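You operate a simulated robot arm through the tools that you are given. There is no shell and no other tool. Be economical: measure what you need, move in short steps, check, and stop when the job is done.

You are at the controls of a simulated robot arm. One attempt, no reset.

Task
Set a gold stud in the cream bow.
Fine: one push on the red knob; put the bow in the purple tray; leave the slide out, the dial set. Where these are worked on the way, their far stop is far enough and under half their travel is too little: steel slide.

The check looks at the end state, three seconds after you hand in, the way a careful person would. Anything else that was tipped, shoved, dropped, spilled or broken makes it a failure.

Robot
A 7-joint arm with a two-finger parallel gripper, fixed in place. Base frame: the origin is at the foot of the arm, x ahead of it, y to its left, z up. Lengths are in m, angles in rad, forces in N, time in s.
With the tool pointing down near the work surface it reaches from about 0.3 to 0.7 m from the base axis. Its first joint turns from -1.152 to 1.152 rad. Payload 1.57 kg.
The tool frame sits at the grasp point between the pads (the TCP): z along the fingers, y along the line on which they close. The tips reach 0.03 m beyond it. The gripper opens to 0.11 m. The fingers are 0.024 m wide and 0.012 m thick; the gripper's body (0.048 by 0.112 m) begins 0.078 m behind the TCP.
Orientation is told as [roll, pitch, yaw] about the base's x, y, z axes, in that order, counted from this pose: with the fingers straight down and closing along the base's y, the tool's x points along the base's -x, its y along +y and its z along -z.

Tools
- The arm moves only by the tool nudge_tool. Its argument "motion" is a list that holds one entry, the list of rows, each a list of 7 numbers: the shift along the base's x, y, z in m, then the turn, a rotation vector about the base's x, y, z in rad, then the gripper command, from -1 (shut) to 1 (fully open), values between in proportion. In form: [[[tx, ty, tz, wx, wy, wz, fingers], ...]]. A call has 1 to 12 rows; each row shifts and turns the commanded pose from where the row before left it. Rows are played at 5 a second. More than 0.05 m and 0.15 rad between two rows, or a gripper value outside its range, and nothing of the call is played. Where a pose cannot be reached the arm comes as near as it can. A force on the tool above 60 N (or 10 N above the force at the start of the call, whichever is more), or a blocked arm, ends the call early, and 0.2 s more pass. Each finger travels about 0.108 m/s and halts on what it meets, pressing with about 36 N; the grip force reading is that of the motor and also rises with nothing between the fingers. The clock runs only during rows and for 0.2 s after the last one: add rows that do not move to give the fingers time. The reply holds the time, the measured pose of the TCP, the force on the tool along the base axes, the opening and the grip force, in the units named above and with some noise, with the torque about the TCP (base axes, N m) and any sound that the robot's microphone picked up.
- Cameras (640 x 400 px; columns grow to the right, rows downward): "scene" is fixed at [0.1529, -0.3824, 1.4082]; the picture's right is [0.87, -0.49, 0.00], its down [-0.26, -0.47, -0.85] and it looks along [0.41, 0.74, -0.53] (base axes); focal length 324 px, centre (320, 200). "wrist" rides on the gripper at [0.07, 0.016, -0.141] in the tool frame; the picture's right is [-0.23, 0.97, 0.00], its down [-0.85, -0.20, -0.48] and it looks along [-0.47, -0.11, 0.88] (tool axes); focal length 222 px, centre (320, 200).
- capture(camera): a new picture of that camera. It takes no simulated time.
- probe_pixels(camera, pixels): for up to 12 pixels [column, row] of the newest picture of that camera ("zoom" is the newest enlarged one), the place [x, y, z] in the base frame of the surface seen there, good to about 0.003 m. It takes no simulated time.
- enlarge(camera, box): a new picture of the part [left, top, right, bottom] of that camera's present view, enlarged. It takes no simulated time.
- job_done(): hands the job in; it is judged then, once.

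Go step by step. Measure first, check grasps and placings, and put right what went wrong. The budget is 80 turns and 54 pictures, counting those below and the enlarged ones. Unless the task says otherwise, let go and move clear before handing in, and close with one line.

The tools are called as a command line: name --argument value ..., lists and objects as JSON in quotes. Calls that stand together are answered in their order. nudge_tool: Moves the arm, as the interface text tells. Its arguments: {"type":"object","properties":{"motion":{"type":"array","items":{"type":"array","items":{"type":"array","items":{"type":"number"}}}}},"required":["motion"]} The other tools are called the same way: capture (camera) takes a picture; probe_pixels (camera, pixels) gives the place of the surface under pixels of a picture; enlarge (camera, box) takes an enlarged picture of a part of a camera's view; job_done () hands the job in.

At the start:

```text
clock: 0.0
ee_pos: [0.3554, -0.0263, 1.197]
tool_rot: [0.0, 0.0, 0.002]
ft_force: [-0.3, 0.4, -0.3]
wrist_torque: [-0.06, -0.03, 0.01]
gripper_width: 0.11
grasp_force: 0.2
```

scene: 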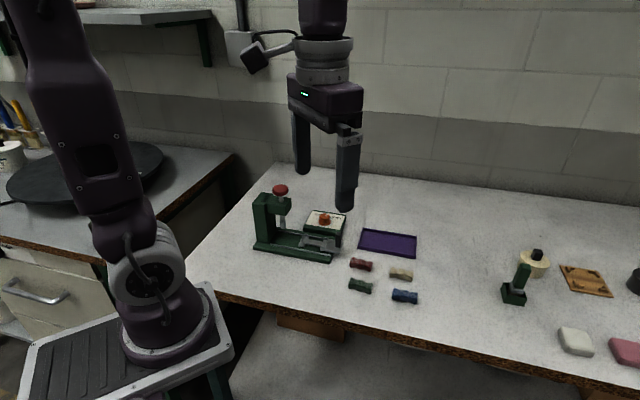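
wrist: 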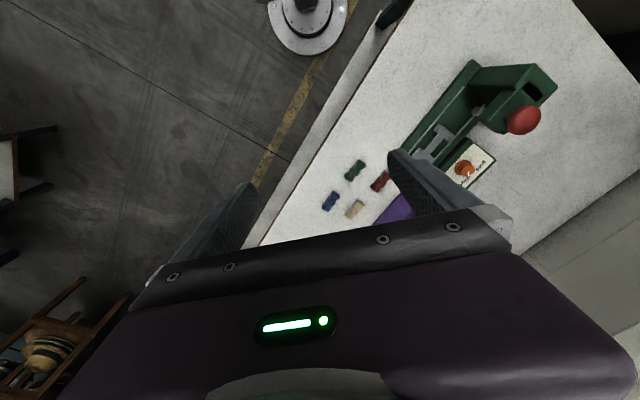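

The scene shows a green press with a red knob near (280,190), a steel slide near (320,243), a dial box at (325,220), bows around (360-405,265-297), and a purple tray at (388,243). I'll enlarge these to read details.

enlarge --camera "scene" --box '[240, 170, 360, 270]'

enlarge --camera "scene" --box '[330, 220, 450, 310]'

enlarge --camera "scene" --box '[480, 230, 640, 370]'

```text
4.00 times, centred on (300, 220) of scene
```

zoom: 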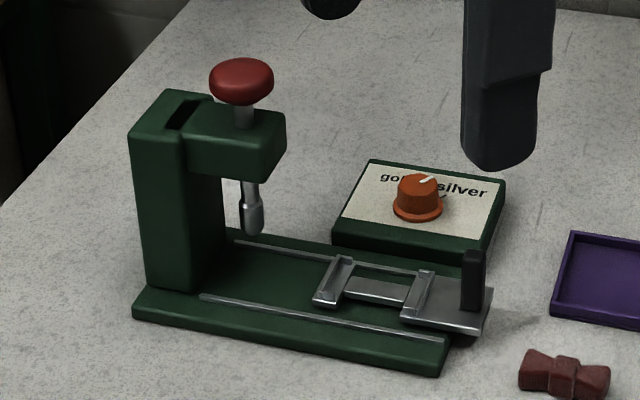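

```text
4.44 times, centred on (390, 265) of scene
```

zoom: 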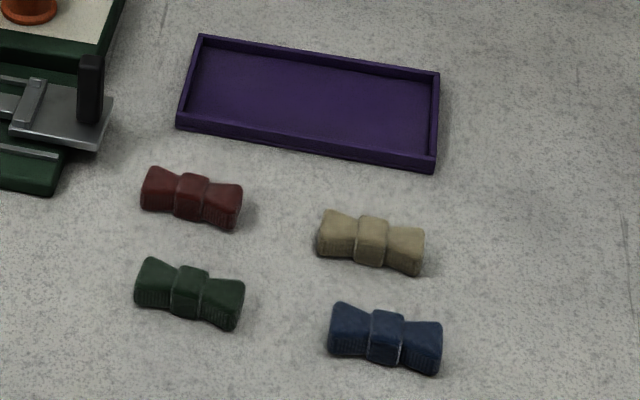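

```text
2.86 times, centred on (560, 300) of scene
```

zoom: 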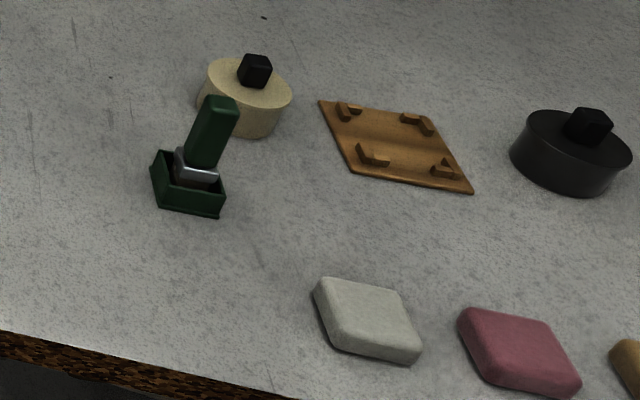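

The enlarged pictures show the press, its slide with two clips and a black upright handle, the gold/silver dial, and the cream bow at about (402,273). I'll measure them.

probe_pixels --camera "scene" --pixels '[[280.25, 187], [283.25, 227], [324.5, 215.5], [338.5, 234], [338, 246], [324.5, 236], [316, 247], [346, 237], [342, 253], [330, 259], [298, 245], [271, 240]]'

probe_pixels --camera "scene" --pixels '[[401.7, 272], [394.5, 271], [409, 274.5], [387.7, 241.4], [363.5, 229], [416, 237], [415, 256.5], [359.5, 248], [362, 264], [300, 200], [320, 243.5], [333, 243]]'

```text
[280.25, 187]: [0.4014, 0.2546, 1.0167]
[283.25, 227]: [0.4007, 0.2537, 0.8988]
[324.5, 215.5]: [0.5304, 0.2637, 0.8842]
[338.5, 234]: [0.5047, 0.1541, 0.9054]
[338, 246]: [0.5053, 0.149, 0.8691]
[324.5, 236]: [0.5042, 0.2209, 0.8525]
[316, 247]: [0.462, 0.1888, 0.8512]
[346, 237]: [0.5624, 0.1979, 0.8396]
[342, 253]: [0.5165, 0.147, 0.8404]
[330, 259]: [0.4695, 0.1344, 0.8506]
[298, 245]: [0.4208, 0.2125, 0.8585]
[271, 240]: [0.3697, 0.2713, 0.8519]
```

```text
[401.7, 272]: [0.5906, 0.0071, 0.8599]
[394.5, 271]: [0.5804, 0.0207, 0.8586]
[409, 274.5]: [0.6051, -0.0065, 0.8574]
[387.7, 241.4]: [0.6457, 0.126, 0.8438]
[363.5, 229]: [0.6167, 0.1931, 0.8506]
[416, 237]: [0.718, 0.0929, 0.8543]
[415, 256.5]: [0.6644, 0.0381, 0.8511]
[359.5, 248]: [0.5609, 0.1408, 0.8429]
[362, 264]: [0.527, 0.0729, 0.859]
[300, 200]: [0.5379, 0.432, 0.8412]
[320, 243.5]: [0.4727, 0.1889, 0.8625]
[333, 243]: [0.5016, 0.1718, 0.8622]
```

Table is at z≈0.841; the slide axis and the bow both run along about (0.7,-0.7). I'll move the wrist camera in for a closer look at dial and cradle.

nudge_tool --motion '[[[0, 0.04, -0.012, 0, 0, 0, 1], [0, 0.04, -0.012, 0, 0, 0, 1], [0, 0.04, -0.012, 0, 0, 0, 1], [0, 0.04, -0.012, 0, 0, 0, 1], [0, 0.04, -0.012, 0, 0, 0, 1], [0.01, 0.0, -0.01, 0, 0, 0, 1], [0, 0, 0, 0, 0, 0, 1]]]'

capture --camera "wrist"

```text
clock: 1.6
ee_pos: [0.3679, 0.1708, 1.1277]
tool_rot: [0.001, 0.001, 0.001]
ft_force: [0.7, -0.3, 0.2]
wrist_torque: [-0.03, -0.02, -0.03]
gripper_width: 0.11
grasp_force: 0.0
```

```text
48 pictures are left
```

wrist: 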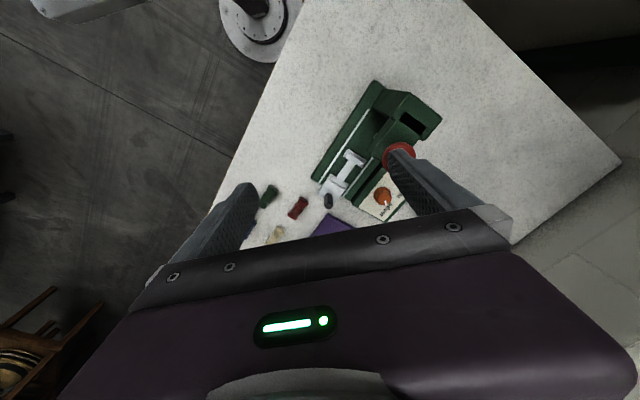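

The wrist view shows the slide at (345,175) and the dial at (383,197). Enlarging.

enlarge --camera "wrist" --box '[300, 70, 450, 230]'

enlarge --camera "scene" --box '[300, 200, 350, 240]'

```text
2.50 times, centred on (375, 150) of wrist
```

zoom: 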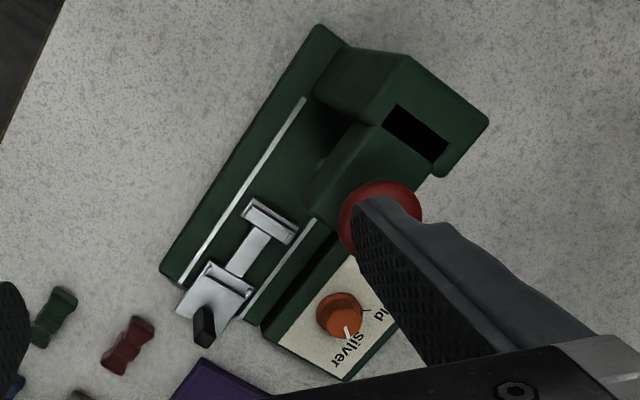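

```text
10.00 times, centred on (325, 220) of scene
```

zoom: 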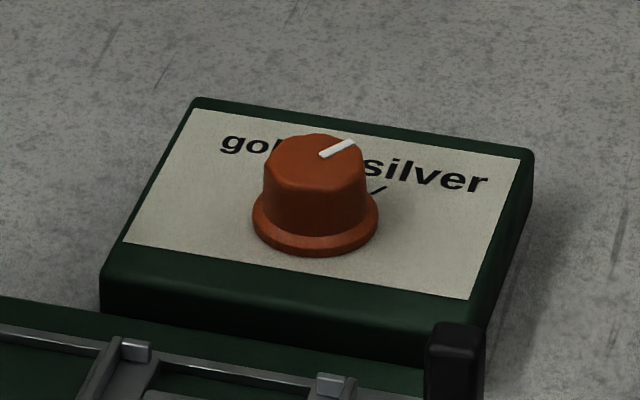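

The dial points at silver; it must go to gold. I'll shift over +y to see the dial between the fingers.

nudge_tool --motion '[[[0.02, 0.04, 0, 0, 0, 0, 1], [0.03, 0.03, 0, 0, 0, 0, 1], [0.03, 0.03, 0, 0, 0, 0, 1], [0, 0, 0, 0, 0, 0, 1]]]'

capture --camera "wrist"

```text
clock: 2.6
ee_pos: [0.4464, 0.2724, 1.1259]
tool_rot: [0.001, 0.001, 0.001]
ft_force: [0.2, 0.3, -0.9]
wrist_torque: [-0.03, 0.02, 0.0]
gripper_width: 0.1101
grasp_force: 0.0
```

```text
45 pictures are left
```

wrist: 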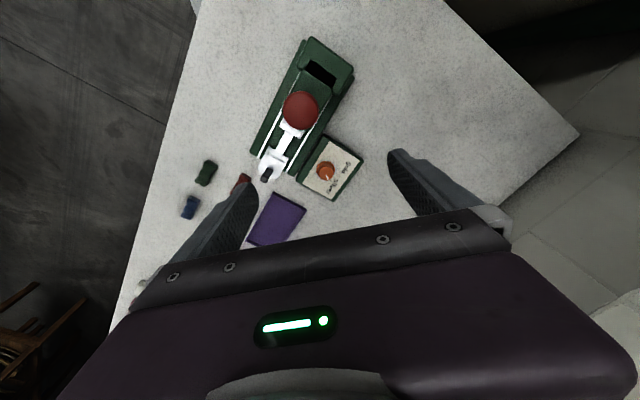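

enlarge --camera "wrist" --box '[290, 125, 370, 205]'

```text
5.00 times, centred on (330, 165) of wrist
```

zoom: 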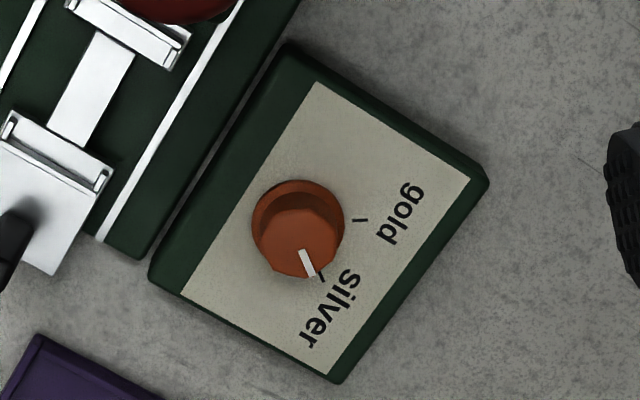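

The picture shows both ticks: gold (360,219), silver (318,277). I'll probe ticks, dial, pointer, box corners and clips.

probe_pixels --camera "zoom" --pixels '[[360, 219], [320, 277], [303, 240], [302, 256], [312, 274], [260, 215], [338, 205], [296, 183], [288, 48], [485, 185], [338, 380], [152, 282]]'

probe_pixels --camera "zoom" --pixels '[[20, 115], [102, 182], [70, 5], [175, 62], [120, 40], [60, 145], [90, 95], [50, 268], [55, 155], [15, 225], [100, 235], [90, 65]]'

```text
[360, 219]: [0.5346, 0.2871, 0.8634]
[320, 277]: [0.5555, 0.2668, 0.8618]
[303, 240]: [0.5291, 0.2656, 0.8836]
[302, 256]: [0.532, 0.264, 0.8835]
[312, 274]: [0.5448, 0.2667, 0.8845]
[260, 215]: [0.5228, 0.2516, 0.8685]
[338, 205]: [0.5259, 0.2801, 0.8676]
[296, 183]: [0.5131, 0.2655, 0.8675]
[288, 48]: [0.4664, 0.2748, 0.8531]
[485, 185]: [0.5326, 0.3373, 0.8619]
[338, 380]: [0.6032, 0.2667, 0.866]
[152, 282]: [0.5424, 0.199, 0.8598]
```

```text
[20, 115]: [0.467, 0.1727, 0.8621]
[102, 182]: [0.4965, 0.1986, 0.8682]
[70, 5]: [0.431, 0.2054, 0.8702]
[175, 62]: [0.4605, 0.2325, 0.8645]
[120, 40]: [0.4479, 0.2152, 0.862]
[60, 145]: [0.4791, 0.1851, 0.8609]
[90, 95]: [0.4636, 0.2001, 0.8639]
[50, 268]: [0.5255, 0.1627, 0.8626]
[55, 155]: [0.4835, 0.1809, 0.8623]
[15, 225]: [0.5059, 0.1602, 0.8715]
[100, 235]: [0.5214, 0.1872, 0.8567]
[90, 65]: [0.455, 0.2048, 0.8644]
```

Dial centre is about (0.5305,0.265), cap top z≈0.885, gold tick at about 80°, silver and pointer at about 5°. I'll go above it with yaw −0.7 and the gripper half open, so I can turn +1.4.

nudge_tool --motion '[[[0.017, -0.0015, -0.02, 0, 0, -0.14, 0], [0.017, -0.0015, -0.03, 0, 0, -0.14, 0], [0.017, -0.0015, -0.04, 0, 0, -0.14, 0], [0.017, -0.0015, -0.04, 0, 0, -0.14, 0], [0.016, -0.0014, -0.04, 0, 0, -0.14, 0], [0, 0, 0, 0, 0, 0, 0], [0, 0, 0, 0, 0, 0, 0]]]'

capture --camera "wrist"

enlarge --camera "scene" --box '[270, 150, 370, 250]'

```text
clock: 4.2
ee_pos: [0.53, 0.268, 0.9533]
tool_rot: [-0.001, 0.001, -0.699]
ft_force: [0.0, 0.0, 0.3]
wrist_torque: [-0.01, -0.02, 0.0]
gripper_width: 0.055
grasp_force: 0.1
```

```text
43 pictures are left
```

wrist: 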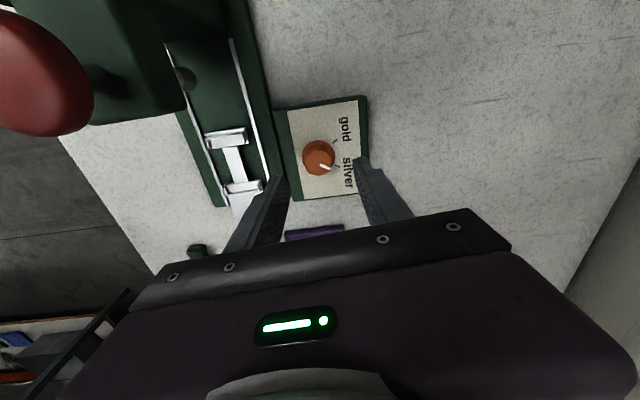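

```text
4.00 times, centred on (320, 200) of scene
```

zoom: 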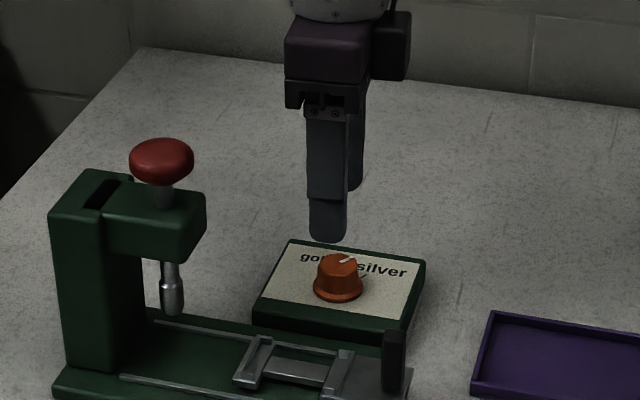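

Gripper is above the dial with z 0.953. I'll refine the dial centre by probing its cap edges in an enlargement.

enlarge --camera "wrist" --box '[285, 125, 365, 185]'

```text
6.67 times, centred on (325, 155) of wrist
```

zoom: 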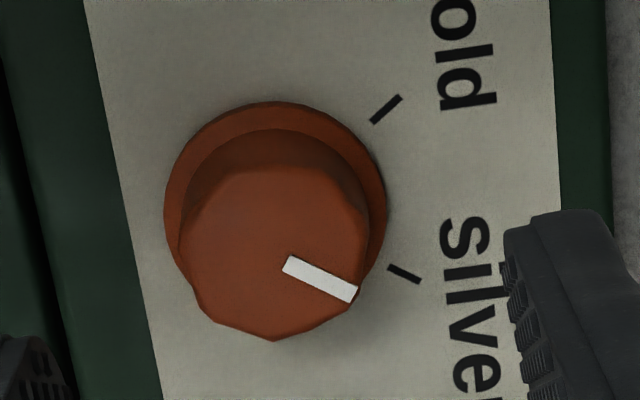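

probe_pixels --camera "zoom" --pixels '[[185, 240], [360, 215], [235, 172], [272, 336], [290, 263], [353, 296], [372, 122], [401, 97], [390, 267], [420, 282], [172, 220], [382, 200]]'

```text
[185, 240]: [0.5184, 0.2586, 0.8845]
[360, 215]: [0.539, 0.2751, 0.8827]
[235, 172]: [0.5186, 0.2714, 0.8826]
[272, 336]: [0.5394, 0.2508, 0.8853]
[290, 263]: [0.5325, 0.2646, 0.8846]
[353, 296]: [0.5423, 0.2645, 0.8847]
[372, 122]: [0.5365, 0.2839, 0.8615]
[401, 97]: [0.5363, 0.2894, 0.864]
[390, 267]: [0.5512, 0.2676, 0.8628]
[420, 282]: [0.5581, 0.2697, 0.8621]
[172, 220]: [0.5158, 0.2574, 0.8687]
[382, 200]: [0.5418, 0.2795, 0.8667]
```

Dial centre ≈(0.529,0.265). I'll lower so the tips end just above the flange, then close.

nudge_tool --motion '[[[-0.001, -0.003, -0.02, 0, 0, 0, 0], [0, 0, -0.02, 0, 0, 0, 0], [0, 0, -0.012, 0, 0, 0, 0], [0, 0, 0, 0, 0, 0, -0.3], [0, 0, 0, 0, 0, 0, -0.6], [0, 0, 0, 0, 0, 0, -0.7], [0, 0, 0, 0, 0, 0, -0.7]]]'

```text
clock: 5.8
ee_pos: [0.5296, 0.266, 0.9039]
tool_rot: [0.003, 0.001, -0.699]
ft_force: [4.6, 3.9, -5.3]
wrist_torque: [0.16, -0.17, 0.01]
gripper_width: 0.0287
grasp_force: 38.7
```

Gripped the cap at 0.0287 m. Now turning +1.26 rad.

nudge_tool --motion '[[[0, 0, 0, 0, 0, 0.14, -0.7], [0, 0, 0, 0, 0, 0.14, -0.7], [0, 0, 0, 0, 0, 0.14, -0.7], [0, 0, 0, 0, 0, 0.14, -0.7], [0, 0, 0, 0, 0, 0.14, -0.7], [0, 0, 0, 0, 0, 0.14, -0.7], [0, 0, 0, 0, 0, 0.14, -0.7], [0, 0, 0, 0, 0, 0.14, -0.7], [0, 0, 0, 0, 0, 0.14, -0.7], [0, 0, 0, 0, 0, 0, -0.7]]]'

enlarge --camera "scene" --box '[300, 195, 350, 235]'

capture --camera "wrist"

```text
clock: 8.0
ee_pos: [0.5293, 0.2646, 0.9054]
tool_rot: [0.002, 0.001, 0.564]
ft_force: [-6.1, 8.6, -6.4]
wrist_torque: [-0.01, 0.62, -0.28]
gripper_width: 0.0286
grasp_force: 38.4
```

```text
10.00 times, centred on (325, 215) of scene
```

zoom: 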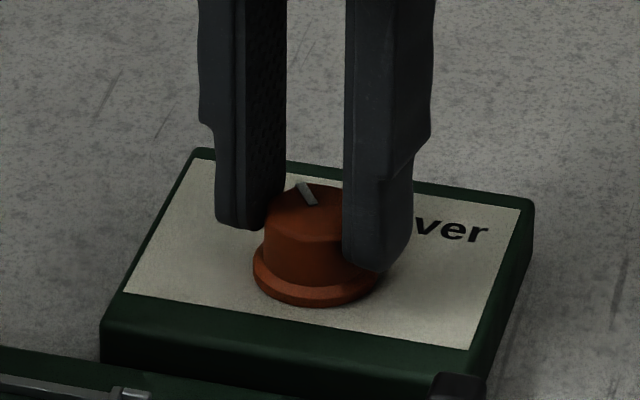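

```text
39 pictures are left
```

wrist: 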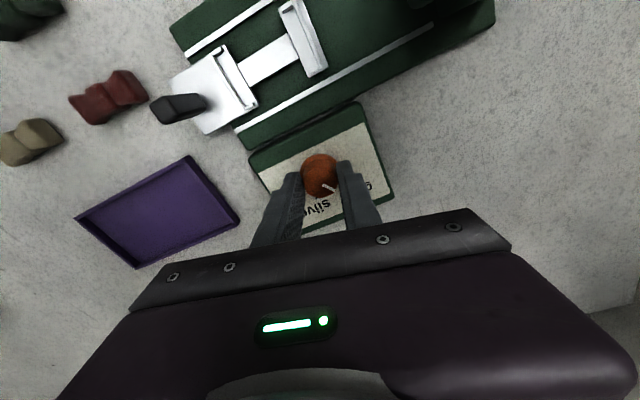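

The pointer has swung towards gold; I'll release, lift and check.

nudge_tool --motion '[[[0, 0, 0, 0, 0, 0, -0.2], [0, 0, 0, 0, 0, 0, 0], [0, 0, 0.03, 0, 0, 0, 0], [0, 0, 0.04, 0, 0, 0, 0], [0, 0, 0, 0, 0, 0, 0]]]'

capture --camera "wrist"

enlarge --camera "wrist" --box '[275, 130, 375, 210]'

```text
clock: 9.2
ee_pos: [0.5292, 0.2635, 0.9763]
tool_rot: [-0.001, 0.001, 0.559]
ft_force: [0.7, -0.4, 0.8]
wrist_torque: [0.0, 0.03, 0.0]
gripper_width: 0.0549
grasp_force: 0.1
```

```text
38 pictures are left
```

wrist: 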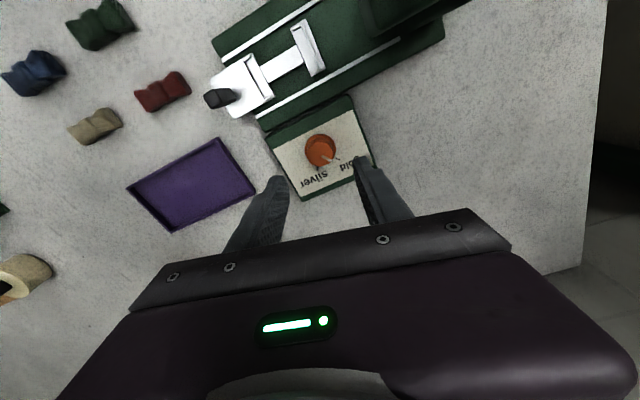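

```text
5.00 times, centred on (325, 170) of wrist
```

zoom: 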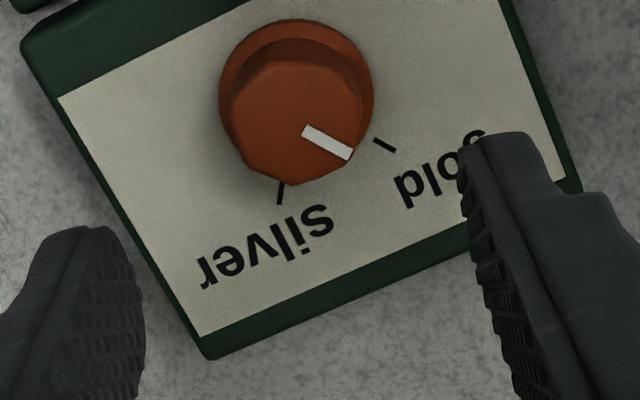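

The pointer lies parallel with the gold tick, dial set (within a few degrees). The camera box on the wrist would hit the press knob at yaw −45°, so I'll take the bow at yaw +135° (camera away from the press); moving above the bow.

nudge_tool --motion '[[[0.004, -0.02, 0.004, 0, 0, 0.149, 0], [0.004, -0.02, 0.004, 0, 0, 0.149, 0], [0.004, -0.02, 0.004, 0, 0, 0.149, 0], [0.004, -0.02, 0.004, 0, 0, 0.149, 0], [0.004, -0.02, 0.004, 0, 0, 0.149, 0], [0.004, -0.02, 0.004, 0, 0, 0.149, 0], [0.004, -0.02, 0.004, 0, 0, 0.149, 0], [0.004, -0.02, 0.004, 0, 0, 0.149, 0], [0.004, -0.02, 0.004, 0, 0, 0.149, 0], [0.004, -0.02, 0.004, 0, 0, 0.149, 0], [0.004, -0.02, 0.004, 0, 0, 0.149, 0], [0.004, -0.02, 0.004, 0, 0, 0.149, 0]]]'

capture --camera "wrist"

```text
clock: 11.8
ee_pos: [0.5751, 0.0261, 1.0244]
tool_rot: [0.0, 0.0, 2.353]
ft_force: [0.2, -0.5, 0.0]
wrist_torque: [0.0, 0.01, 0.01]
gripper_width: 0.0552
grasp_force: 0.0
```

```text
36 pictures are left
```

wrist: 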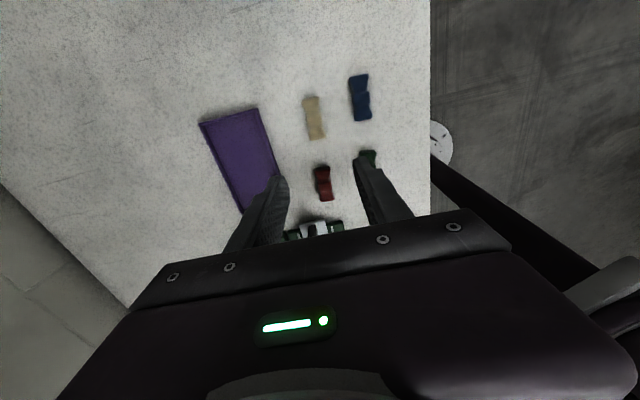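

Yaw +135° is reachable; cream bow at (314,118). Enlarging to measure it and its angle.

enlarge --camera "wrist" --box '[280, 80, 380, 160]'

```text
5.00 times, centred on (330, 120) of wrist
```

zoom: 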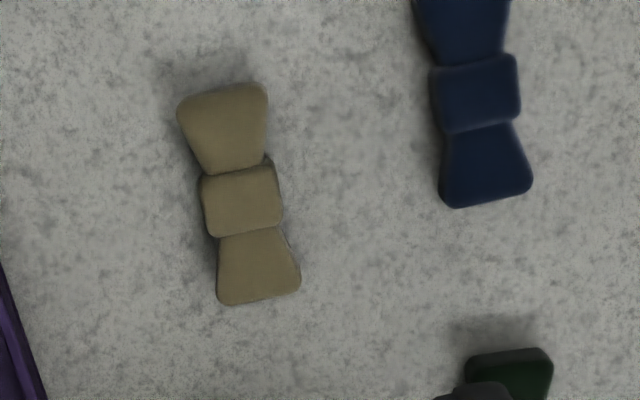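

probe_pixels --camera "zoom" --pixels '[[225, 95], [260, 295], [241, 202], [206, 205], [278, 195], [184, 110], [264, 95], [220, 298], [297, 283], [230, 150], [250, 260], [330, 200]]'

```text
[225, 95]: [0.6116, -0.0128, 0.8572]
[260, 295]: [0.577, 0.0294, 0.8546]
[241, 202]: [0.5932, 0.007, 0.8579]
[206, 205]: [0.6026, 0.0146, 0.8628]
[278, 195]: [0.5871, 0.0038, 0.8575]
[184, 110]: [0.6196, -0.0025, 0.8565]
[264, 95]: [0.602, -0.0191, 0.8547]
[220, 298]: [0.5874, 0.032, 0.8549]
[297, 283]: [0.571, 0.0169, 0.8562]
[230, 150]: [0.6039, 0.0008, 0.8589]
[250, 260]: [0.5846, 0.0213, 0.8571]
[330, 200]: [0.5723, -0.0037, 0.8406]
```

Cream bow centre ≈(0.595,0.007), axis at −48°, top ≈0.858. I'll centre over it, turn −0.05, and descend so the tips stop about 7 mm above the table, then grip.

nudge_tool --motion '[[[0.01, -0.01, -0.03, 0, 0, -0.055, -0.1], [0.01, -0.009, -0.03, 0, 0, 0, -0.1], [0, 0, -0.03, 0, 0, 0, -0.1], [0, 0, -0.03, 0, 0, 0, -0.1], [0, 0, -0.026, 0, 0, 0, -0.1], [0, 0, 0, 0, 0, 0, -0.1]]]'

enlarge --camera "scene" --box '[360, 220, 440, 300]'

capture --camera "wrist"

```text
clock: 13.2
ee_pos: [0.5968, 0.0052, 0.8753]
tool_rot: [-0.001, 0.001, 2.295]
ft_force: [0.8, -0.3, -0.2]
wrist_torque: [-0.01, -0.03, -0.01]
gripper_width: 0.0496
grasp_force: 0.1
```

```text
5.00 times, centred on (400, 260) of scene
```

zoom: 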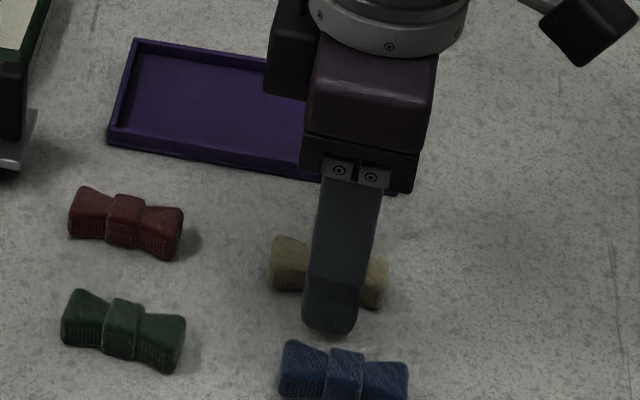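

```text
33 pictures are left
```

wrist: 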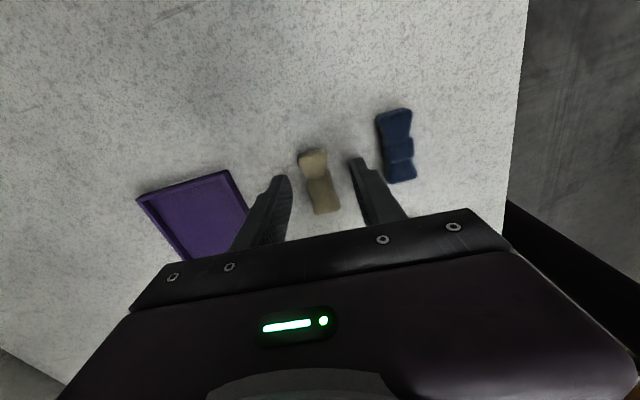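

Fingers straddle the cream bow. Small centring shift, up 2 mm, then close.

nudge_tool --motion '[[[-0.0015, 0.0015, 0.003, 0, 0, 0, -0.1], [0, 0, 0, 0, 0, 0, -0.4], [0, 0, 0, 0, 0, 0, -0.75], [0, 0, 0, 0, 0, 0, -0.75], [0, 0, 0, 0, 0, 0, -0.75]]]'

capture --camera "wrist"

```text
clock: 14.4
ee_pos: [0.5951, 0.0071, 0.88]
tool_rot: [-0.002, -0.002, 2.295]
ft_force: [0.5, -0.1, -0.6]
wrist_torque: [0.01, 0.02, -0.02]
gripper_width: 0.0254
grasp_force: 35.8
```

```text
32 pictures are left
```

wrist: 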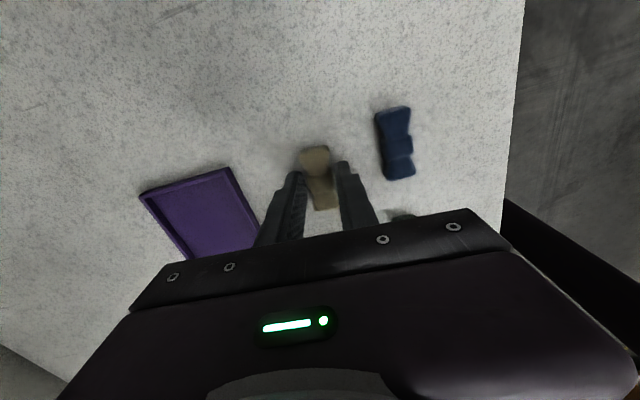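

Grip holds 0.0254 m. Lifting and moving toward the slide while looking.

nudge_tool --motion '[[[0, 0, 0.04, 0, 0, 0, -0.75], [0, 0, 0.04, 0, 0, 0, -0.75], [-0.01, 0.015, 0.04, 0, 0, 0.055, -0.75], [-0.02, 0.03, 0.02, 0, 0, 0, -0.75], [-0.02, 0.03, 0, 0, 0, 0, -0.75], [-0.015, 0.03, 0, 0, 0, 0, -0.75], [0, 0, 0, 0, 0, 0, -0.75]]]'

capture --camera "wrist"

enlarge --camera "scene" --box '[260, 180, 370, 270]'

```text
clock: 16.0
ee_pos: [0.5323, 0.1121, 1.0196]
tool_rot: [0.002, 0.001, 2.35]
ft_force: [0.7, 0.5, -1.0]
wrist_torque: [0.0, 0.04, -0.01]
gripper_width: 0.0256
grasp_force: 35.9
```

```text
31 pictures are left
```

wrist: 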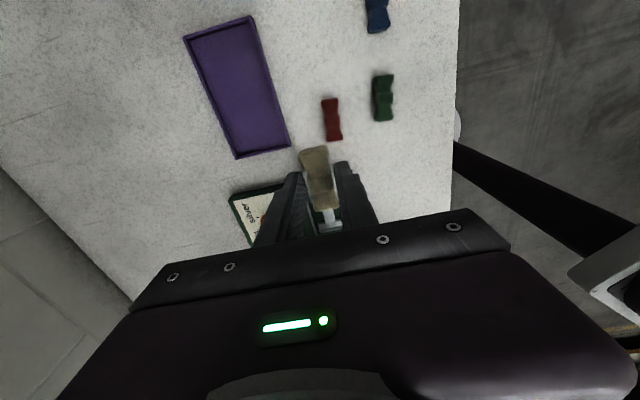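

```text
4.44 times, centred on (315, 225) of scene
```

zoom: 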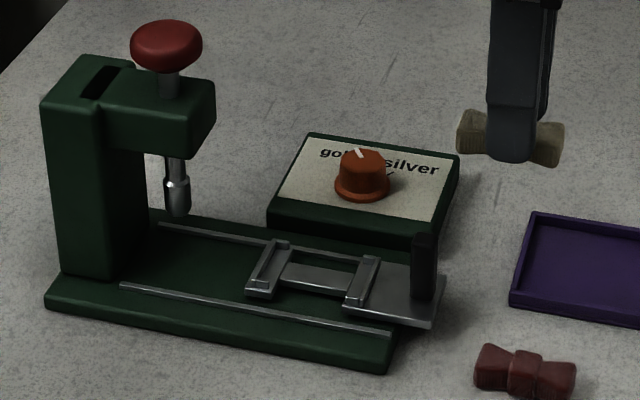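

Bow is held squarely. I'll enlarge the cradle in the scene view for exact clip positions.

enlarge --camera "scene" --box '[308, 228, 364, 263]'

```text
11.43 times, centred on (336, 246) of scene
```

zoom: 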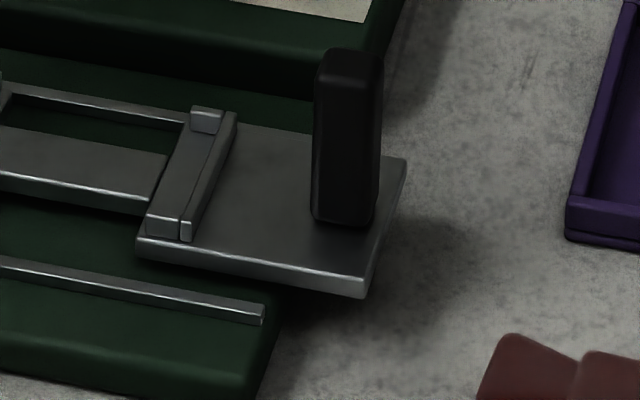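

enlarge --camera "scene" --box '[300, 225, 348, 255]'

```text
13.33 times, centred on (324, 240) of scene
```

zoom: 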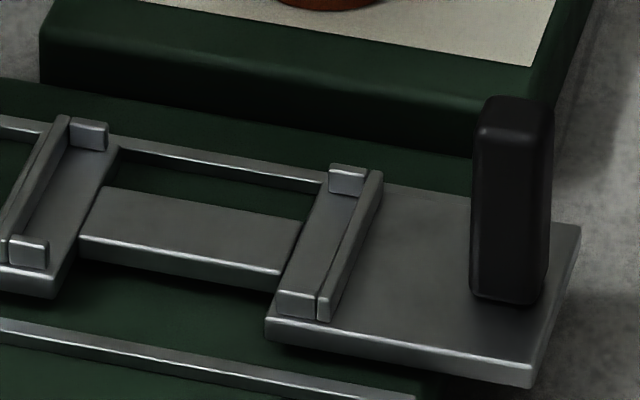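

The cradle has end walls with corner lugs and a narrow strip between (room for fingers). Probing its parts.

probe_pixels --camera "zoom" --pixels '[[66, 120], [6, 262], [378, 176], [324, 310], [90, 126], [28, 245], [347, 172], [297, 296], [190, 230], [75, 190], [318, 235], [125, 195]]'

probe_pixels --camera "zoom" --pixels '[[515, 105], [510, 135], [580, 228], [534, 365], [270, 325], [450, 250], [100, 350], [200, 150], [510, 275], [410, 395], [60, 150], [295, 270]]'

```text
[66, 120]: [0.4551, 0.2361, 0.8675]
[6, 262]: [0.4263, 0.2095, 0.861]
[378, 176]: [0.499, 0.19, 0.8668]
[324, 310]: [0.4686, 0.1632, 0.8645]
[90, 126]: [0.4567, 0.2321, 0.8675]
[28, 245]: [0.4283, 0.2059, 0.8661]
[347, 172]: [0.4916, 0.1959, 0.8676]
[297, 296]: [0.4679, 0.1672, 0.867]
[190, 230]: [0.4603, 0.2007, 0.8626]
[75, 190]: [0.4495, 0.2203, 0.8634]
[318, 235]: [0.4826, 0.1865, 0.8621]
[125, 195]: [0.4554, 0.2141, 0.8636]
```

```text
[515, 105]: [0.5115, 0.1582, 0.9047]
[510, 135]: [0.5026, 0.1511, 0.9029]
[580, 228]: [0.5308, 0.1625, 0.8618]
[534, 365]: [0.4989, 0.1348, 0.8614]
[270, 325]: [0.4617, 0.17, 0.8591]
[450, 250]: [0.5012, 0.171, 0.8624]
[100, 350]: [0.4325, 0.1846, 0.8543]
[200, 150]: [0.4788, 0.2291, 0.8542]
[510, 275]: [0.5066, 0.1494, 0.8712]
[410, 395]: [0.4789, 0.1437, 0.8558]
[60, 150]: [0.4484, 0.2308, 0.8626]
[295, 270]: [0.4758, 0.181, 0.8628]
```

In slide axes the cradle centre is at about (0.4622, 0.1996), floor 0.8626, lug tops 0.8675. Moving over it and down to just above.

nudge_tool --motion '[[[-0.0175, 0.0219, 0, 0, 0, 0.002, -0.75], [-0.0175, 0.0219, 0, 0, 0, 0.002, -0.75], [-0.0175, 0.0219, 0, 0, 0, 0.002, -0.75], [-0.0176, 0.0218, 0, 0, 0, 0, -0.75], [0, 0, -0.03, 0, 0, 0, -0.75], [0, 0, -0.03, 0, 0, 0, -0.75], [0, 0, -0.03, 0, 0, 0, -0.75], [0, 0, -0.013, 0, 0, 0, -0.75], [0, 0, 0, 0, 0, 0, -0.75], [0, 0, 0, 0, 0, 0, -0.75]]]'

enlarge --camera "scene" --box '[290, 215, 350, 260]'

capture --camera "wrist"

```text
clock: 18.2
ee_pos: [0.4589, 0.2006, 0.9187]
tool_rot: [0.001, 0.001, 2.354]
ft_force: [0.1, 0.1, -0.6]
wrist_torque: [0.01, 0.04, -0.02]
gripper_width: 0.0253
grasp_force: 36.0
```

```text
8.89 times, centred on (320, 238) of scene
```

zoom: 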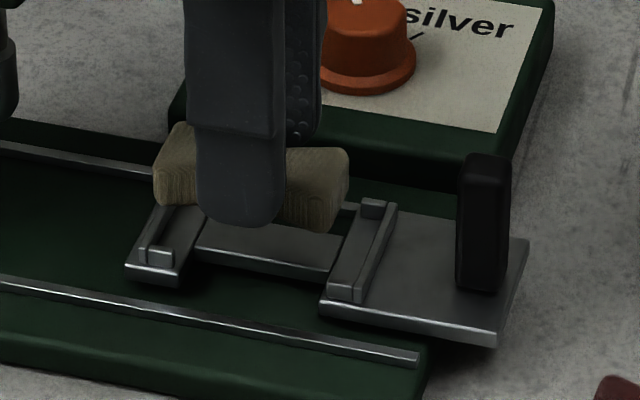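

```text
26 pictures are left
```

wrist: 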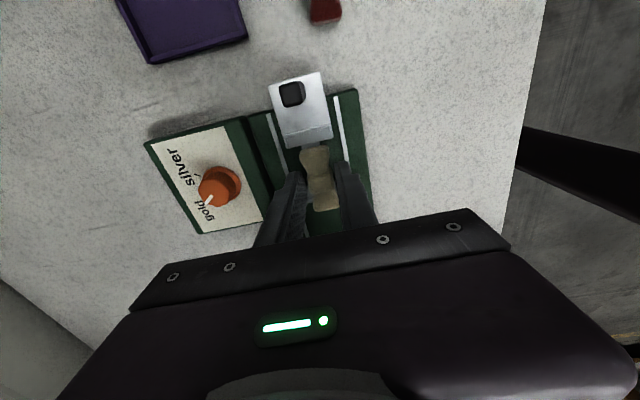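

Bow hovers about 1.7 cm above the cradle; the measured pose is a few mm off. Probing the bow itself to align.

enlarge --camera "wrist" --box '[270, 120, 370, 220]'

probe_pixels --camera "scene" --pixels '[[309.8, 230], [334.3, 233.5], [307, 237], [333, 241], [331, 234.5]]'

```text
4.00 times, centred on (320, 170) of wrist
```

zoom: 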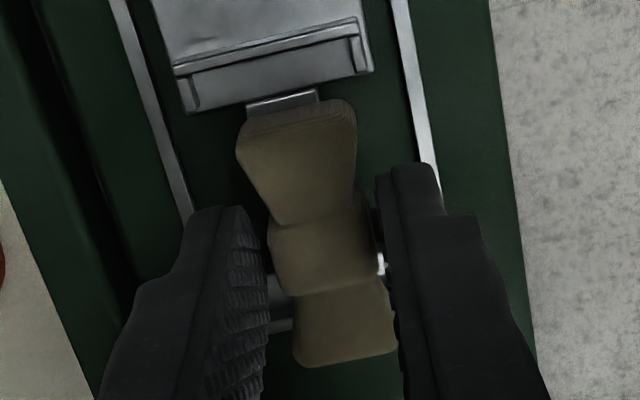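

```text
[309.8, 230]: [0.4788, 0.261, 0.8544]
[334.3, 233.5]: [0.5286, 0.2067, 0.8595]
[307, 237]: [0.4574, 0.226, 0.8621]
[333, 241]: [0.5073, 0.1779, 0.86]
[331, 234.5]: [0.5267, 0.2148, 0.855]
```

probe_pixels --camera "zoom" --pixels '[[244, 142], [353, 118], [298, 130], [298, 356], [392, 345], [340, 345], [278, 235], [362, 205], [320, 250], [355, 105], [240, 150], [300, 180]]'

probe_pixels --camera "zoom" --pixels '[[178, 70], [368, 68], [190, 105], [365, 72], [120, 20], [180, 190], [403, 20], [428, 150], [280, 95], [350, 30], [270, 70]]'

```text
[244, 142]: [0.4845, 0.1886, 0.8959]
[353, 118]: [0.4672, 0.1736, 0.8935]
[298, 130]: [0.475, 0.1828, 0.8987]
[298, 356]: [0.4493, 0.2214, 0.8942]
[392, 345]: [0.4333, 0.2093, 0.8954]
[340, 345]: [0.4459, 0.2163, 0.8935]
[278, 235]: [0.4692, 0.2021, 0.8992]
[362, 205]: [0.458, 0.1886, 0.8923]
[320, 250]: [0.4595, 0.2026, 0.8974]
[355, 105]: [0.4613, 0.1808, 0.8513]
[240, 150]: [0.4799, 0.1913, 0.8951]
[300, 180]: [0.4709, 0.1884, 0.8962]
```

```text
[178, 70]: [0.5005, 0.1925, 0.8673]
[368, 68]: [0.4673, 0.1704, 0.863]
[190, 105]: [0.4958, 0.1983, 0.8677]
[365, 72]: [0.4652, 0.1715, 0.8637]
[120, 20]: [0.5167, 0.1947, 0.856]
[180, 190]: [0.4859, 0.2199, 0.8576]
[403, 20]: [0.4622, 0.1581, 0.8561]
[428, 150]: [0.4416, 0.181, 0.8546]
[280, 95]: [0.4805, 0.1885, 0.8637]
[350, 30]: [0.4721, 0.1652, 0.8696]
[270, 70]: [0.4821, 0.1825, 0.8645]
```

Bow sits parallel, about 2.5 mm short across and 2 mm short along the slide. Correct (+3.2, +0.3 mm) and lower most of the way.

nudge_tool --motion '[[[0.0032, 0.0003, 0, 0, 0, 0, -0.75], [0, 0, -0.004, 0, 0, 0, -0.75], [0, 0, -0.004, 0, 0, 0, -0.75], [0, 0, -0.002, 0, 0, 0, -0.75], [0, 0, 0, 0, 0, 0, -0.75], [0, 0, 0, 0, 0, 0, -0.75]]]'

enlarge --camera "scene" --box '[290, 215, 350, 260]'

enlarge --camera "wrist" --box '[270, 120, 370, 220]'

```text
clock: 19.6
ee_pos: [0.4628, 0.1994, 0.9076]
tool_rot: [0.001, 0.002, 2.356]
ft_force: [-0.4, -0.8, 0.2]
wrist_torque: [-0.02, 0.01, 0.02]
gripper_width: 0.0254
grasp_force: 35.8
```

```text
8.89 times, centred on (320, 238) of scene
```

zoom: 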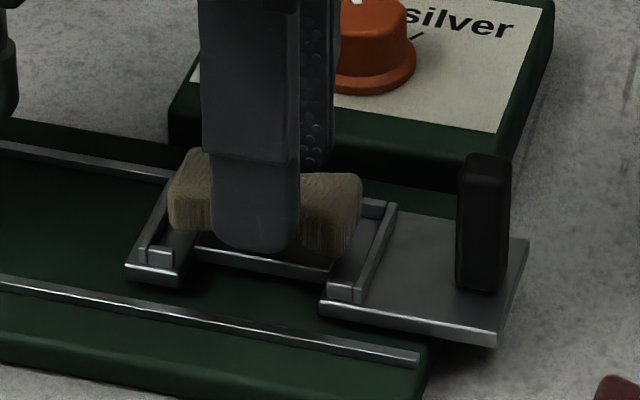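

```text
4.00 times, centred on (320, 170) of wrist
```

zoom: 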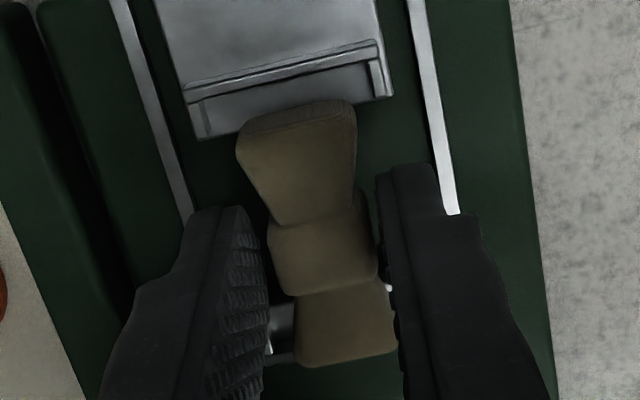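

Pose now (0.4628,0.1994), matches the target; bow is about 5 mm above floor. Lowering gently until contact.

nudge_tool --motion '[[[0, 0, -0.002, 0, 0, 0, -0.75], [0, 0, -0.002, 0, 0, 0, -0.75], [0, 0, -0.001, 0, 0, 0, -0.75], [0, 0, 0, 0, 0, 0, -0.75], [0, 0, 0, 0, 0, 0, -0.75]]]'

enlarge --camera "scene" --box '[290, 215, 350, 260]'

```text
clock: 20.8
ee_pos: [0.4628, 0.2001, 0.901]
tool_rot: [0.0, 0.001, 2.355]
ft_force: [0.8, 0.2, 2.8]
wrist_torque: [0.08, 0.03, 0.0]
gripper_width: 0.0253
grasp_force: 35.6
```

```text
8.89 times, centred on (320, 238) of scene
```

zoom: 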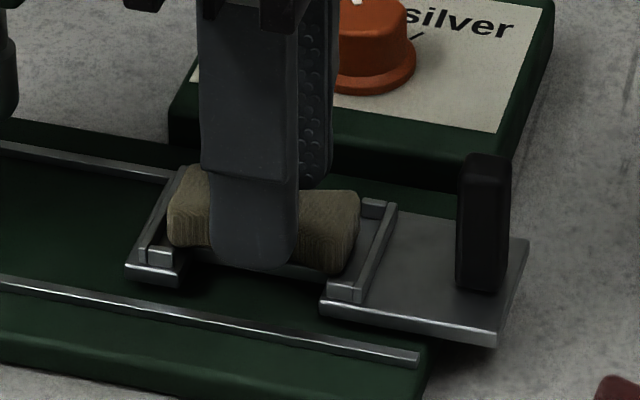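

Light contact at z 0.901 as predicted and the bow lies between the walls. Releasing and rising.

nudge_tool --motion '[[[0, 0, 0, 0, 0, 0, -0.3], [0, 0, 0, 0, 0, 0, -0.15], [0, 0, 0, 0, 0, 0, -0.15], [0, 0, 0.03, 0, 0, 0, -0.15], [0, 0, 0.04, 0, 0, 0, -0.15], [0, 0, 0.04, 0, 0, 0, -0.15], [0, 0, 0, 0, 0, 0, -0.15]]]'

enlarge --camera "scene" --box '[290, 215, 350, 260]'

```text
clock: 22.4
ee_pos: [0.465, 0.1964, 1.0121]
tool_rot: [0.0, 0.0, 2.354]
ft_force: [-0.6, 0.1, 0.4]
wrist_torque: [-0.01, 0.01, -0.01]
gripper_width: 0.0467
grasp_force: 0.0
```

```text
8.89 times, centred on (320, 238) of scene
```

zoom: 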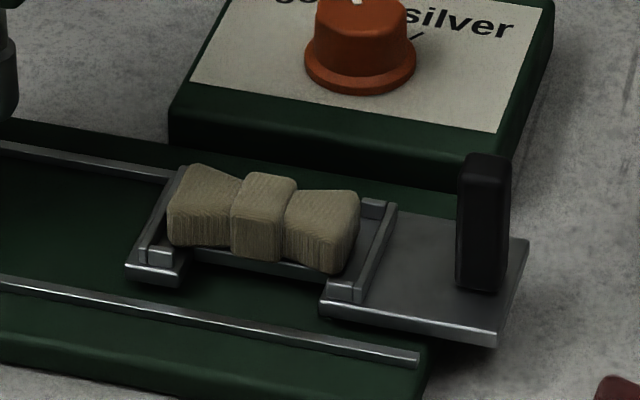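

Bow is seated squarely in the cradle. Next, the slide: move above its black handle at about (0.508,0.154) and look.

nudge_tool --motion '[[[0.0213, -0.0211, 0, 0, 0, 0, -0.1], [0.0214, -0.0212, 0, 0, 0, 0.002, -0.1], [0, 0, -0.02, 0, 0, 0, -0.1], [0, 0, -0.02, 0, 0, 0, -0.1], [0, 0, 0, 0, 0, 0, -0.1]]]'

capture --camera "wrist"

enlarge --camera "wrist" --box '[270, 120, 370, 220]'

```text
clock: 23.6
ee_pos: [0.5057, 0.1556, 0.9707]
tool_rot: [-0.002, 0.001, 2.358]
ft_force: [0.1, -0.4, -0.1]
wrist_torque: [-0.01, -0.01, -0.01]
gripper_width: 0.0494
grasp_force: 0.1
```

```text
20 pictures are left
```

wrist: 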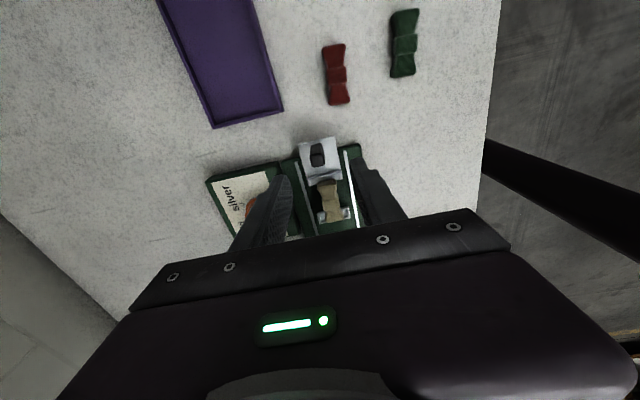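

```text
4.00 times, centred on (320, 170) of wrist
```

zoom: 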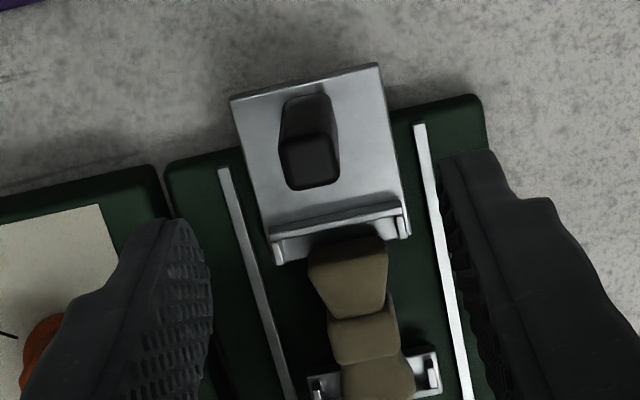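

probe_pixels --camera "zoom" --pixels '[[283, 145], [332, 136], [336, 180], [290, 186], [310, 160], [240, 100], [375, 70], [364, 330], [345, 250], [388, 390]]'

probe_pixels --camera "scene" --pixels '[[311.5, 203], [311, 212], [292, 198], [309, 197], [290.5, 216], [281, 183]]'

```text
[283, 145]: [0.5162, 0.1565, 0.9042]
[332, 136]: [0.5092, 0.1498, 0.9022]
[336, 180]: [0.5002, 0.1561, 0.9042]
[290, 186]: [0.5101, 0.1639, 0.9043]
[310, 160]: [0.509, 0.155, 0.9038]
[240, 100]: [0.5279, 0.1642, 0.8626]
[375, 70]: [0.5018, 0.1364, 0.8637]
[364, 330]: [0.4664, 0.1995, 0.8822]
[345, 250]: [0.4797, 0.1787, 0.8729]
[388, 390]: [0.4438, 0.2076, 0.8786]
```

```text
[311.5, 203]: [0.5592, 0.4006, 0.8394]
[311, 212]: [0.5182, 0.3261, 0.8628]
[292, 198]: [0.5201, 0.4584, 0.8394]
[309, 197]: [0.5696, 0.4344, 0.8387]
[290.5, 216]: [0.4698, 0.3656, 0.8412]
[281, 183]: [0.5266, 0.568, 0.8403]
```

Handle centre ≈(0.5085,0.156), top 0.904. Before gripping, measure the press head's front for clearance.

probe_pixels --camera "scene" --pixels '[[288, 204], [286.5, 199], [287, 188.5], [287.5, 209], [282.5, 201], [283, 208], [280, 203], [273, 188]]'

nudge_tool --motion '[[[0.0028, 0, -0.02, 0, 0, 0, -0.1], [0, 0, -0.02, 0, 0, 0, -0.1], [0, 0, -0.016, 0, 0, 0, -0.1], [0, 0, 0, 0, 0, 0, -0.5], [0, 0, 0, 0, 0, 0, -0.9], [0, 0, 0, 0, 0, 0, -0.9], [0, 0, 0, 0, 0, 0, -0.9]]]'

```text
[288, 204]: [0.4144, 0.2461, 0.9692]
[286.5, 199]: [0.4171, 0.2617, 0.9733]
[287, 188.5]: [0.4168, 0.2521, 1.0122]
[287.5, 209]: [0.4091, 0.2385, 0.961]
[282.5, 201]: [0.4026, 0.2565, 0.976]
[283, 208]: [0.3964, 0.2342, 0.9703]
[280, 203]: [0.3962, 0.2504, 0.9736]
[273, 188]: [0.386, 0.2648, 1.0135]
```

```text
clock: 25.2
ee_pos: [0.5078, 0.1572, 0.9152]
tool_rot: [0.002, 0.0, 2.358]
ft_force: [-3.9, -3.3, -5.3]
wrist_torque: [-0.52, -0.51, 0.01]
gripper_width: 0.014
grasp_force: 29.7
```

Handle gripped at 0.014. Head front is at u≈0.12, so clearance is fine. Pushing the slide in 8 cm along (−0.707, +0.707).

nudge_tool --motion '[[[-0.0057, 0.0057, 0, 0, 0, 0, -0.9], [-0.0057, 0.0057, 0, 0, 0, 0, -0.9], [-0.0057, 0.0057, 0, 0, 0, 0, -0.9], [-0.0057, 0.0057, 0, 0, 0, 0, -0.9], [-0.0057, 0.0057, 0, 0, 0, 0, -0.9], [-0.0057, 0.0057, 0, 0, 0, 0, -0.9], [-0.0057, 0.0057, 0, 0, 0, 0, -0.9], [-0.0057, 0.0057, 0, 0, 0, 0, -0.9], [-0.0057, 0.0057, 0, 0, 0, 0, -0.9], [0, 0, 0, 0, 0, 0, -0.9]]]'

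enlarge --camera "scene" --box '[250, 175, 350, 260]'

```text
clock: 27.4
ee_pos: [0.4584, 0.2081, 0.9165]
tool_rot: [-0.001, -0.001, 2.357]
ft_force: [-2.7, -3.4, 12.3]
wrist_torque: [-0.67, -0.37, -0.04]
gripper_width: 0.0137
grasp_force: 30.1
```

```text
4.71 times, centred on (300, 218) of scene
```

zoom: 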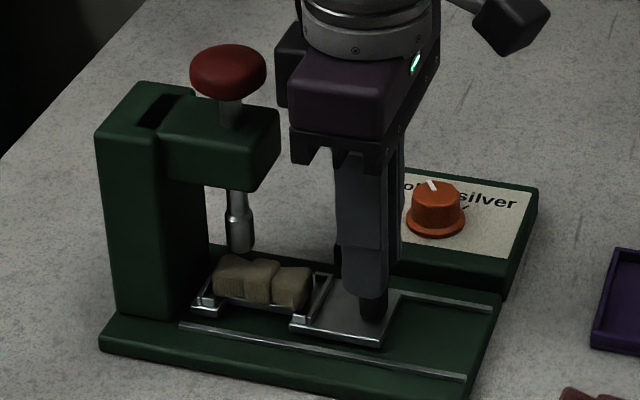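

The slide moved 7 cm; a dark box on the gripper's press side (285,65) comes near the knob, so I'll measure the gap before the last bit.

probe_pixels --camera "zoom" --pixels '[[281, 60], [290, 95], [300, 40], [262, 72], [228, 55], [240, 235], [273, 140], [262, 268], [300, 130], [320, 90], [255, 290], [238, 245]]'

```text
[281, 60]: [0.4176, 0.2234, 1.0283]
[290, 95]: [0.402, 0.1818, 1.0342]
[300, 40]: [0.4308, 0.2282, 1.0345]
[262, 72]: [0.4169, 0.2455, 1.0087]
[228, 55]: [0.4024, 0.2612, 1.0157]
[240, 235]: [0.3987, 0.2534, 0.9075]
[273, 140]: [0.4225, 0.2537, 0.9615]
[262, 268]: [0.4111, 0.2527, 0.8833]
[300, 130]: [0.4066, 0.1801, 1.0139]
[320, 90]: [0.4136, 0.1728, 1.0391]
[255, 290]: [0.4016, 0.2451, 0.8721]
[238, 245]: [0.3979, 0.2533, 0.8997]
```

The box at u≈0.137 leaves ~16 mm to the knob with ~11 mm left to go – too tight. I'll re-grip the handle 9 mm further out (pads still overlap it) and push to the stop.

nudge_tool --motion '[[[0, 0, 0, 0, 0, 0, -0.5], [0, 0, 0, 0, 0, 0, -0.5], [0.0032, -0.0032, 0, 0, 0, 0, -0.5], [0.0032, -0.0032, 0, 0, 0, 0, -0.5], [0, 0, 0, 0, 0, 0, -0.9], [0, 0, 0, 0, 0, 0, -0.9], [0, 0, 0, 0, 0, 0, -0.9]]]'

```text
clock: 29.0
ee_pos: [0.4629, 0.2009, 0.9156]
tool_rot: [-0.004, 0.0, 2.358]
ft_force: [9.9, 9.2, -5.9]
wrist_torque: [0.11, 0.11, -0.2]
gripper_width: 0.0141
grasp_force: 30.4
```

Re-gripped. Pushing on in small steps to the stop.

nudge_tool --motion '[[[-0.0021, 0.0035, 0, 0, 0, 0, -0.9], [-0.0028, 0.0028, 0, 0, 0, 0, -0.9], [-0.0028, 0.0028, 0, 0, 0, 0, -0.9], [-0.0021, 0.0021, 0, 0, 0, 0, -0.9], [0, 0, 0, 0, 0, 0, -0.9]]]'

enlarge --camera "scene" --box '[250, 175, 350, 260]'

```text
clock: 30.2
ee_pos: [0.4541, 0.212, 0.9147]
tool_rot: [0.003, 0.001, 2.356]
ft_force: [-1.8, -10.2, 18.2]
wrist_torque: [-0.16, -0.11, 0.06]
gripper_width: 0.0139
grasp_force: 30.1
```

```text
4.71 times, centred on (300, 218) of scene
```

zoom: 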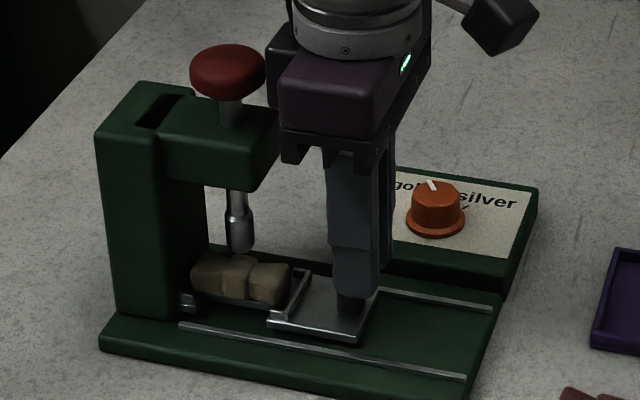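

Bow knot is about under the plunger (238,250). Nudging further to confirm the stop.

nudge_tool --motion '[[[-0.0014, 0.0014, 0, 0, 0, 0, -0.9], [-0.0014, 0.0014, 0, 0, 0, 0, -0.9], [-0.0014, 0.0014, 0, 0, 0, 0, -0.9], [0, 0, 0, 0, 0, 0, -0.9]]]'

enlarge --camera "scene" --box '[260, 190, 320, 260]'

```text
clock: 31.2
ee_pos: [0.4493, 0.2151, 0.9153]
tool_rot: [0.005, -0.001, 2.355]
ft_force: [2.1, -24.6, -6.6]
wrist_torque: [-0.27, -0.25, 0.08]
gripper_width: 0.0137
grasp_force: 29.8
```

```text
5.71 times, centred on (290, 225) of scene
```

zoom: 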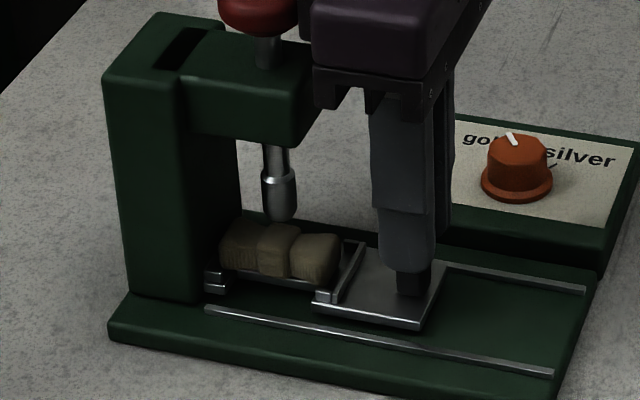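

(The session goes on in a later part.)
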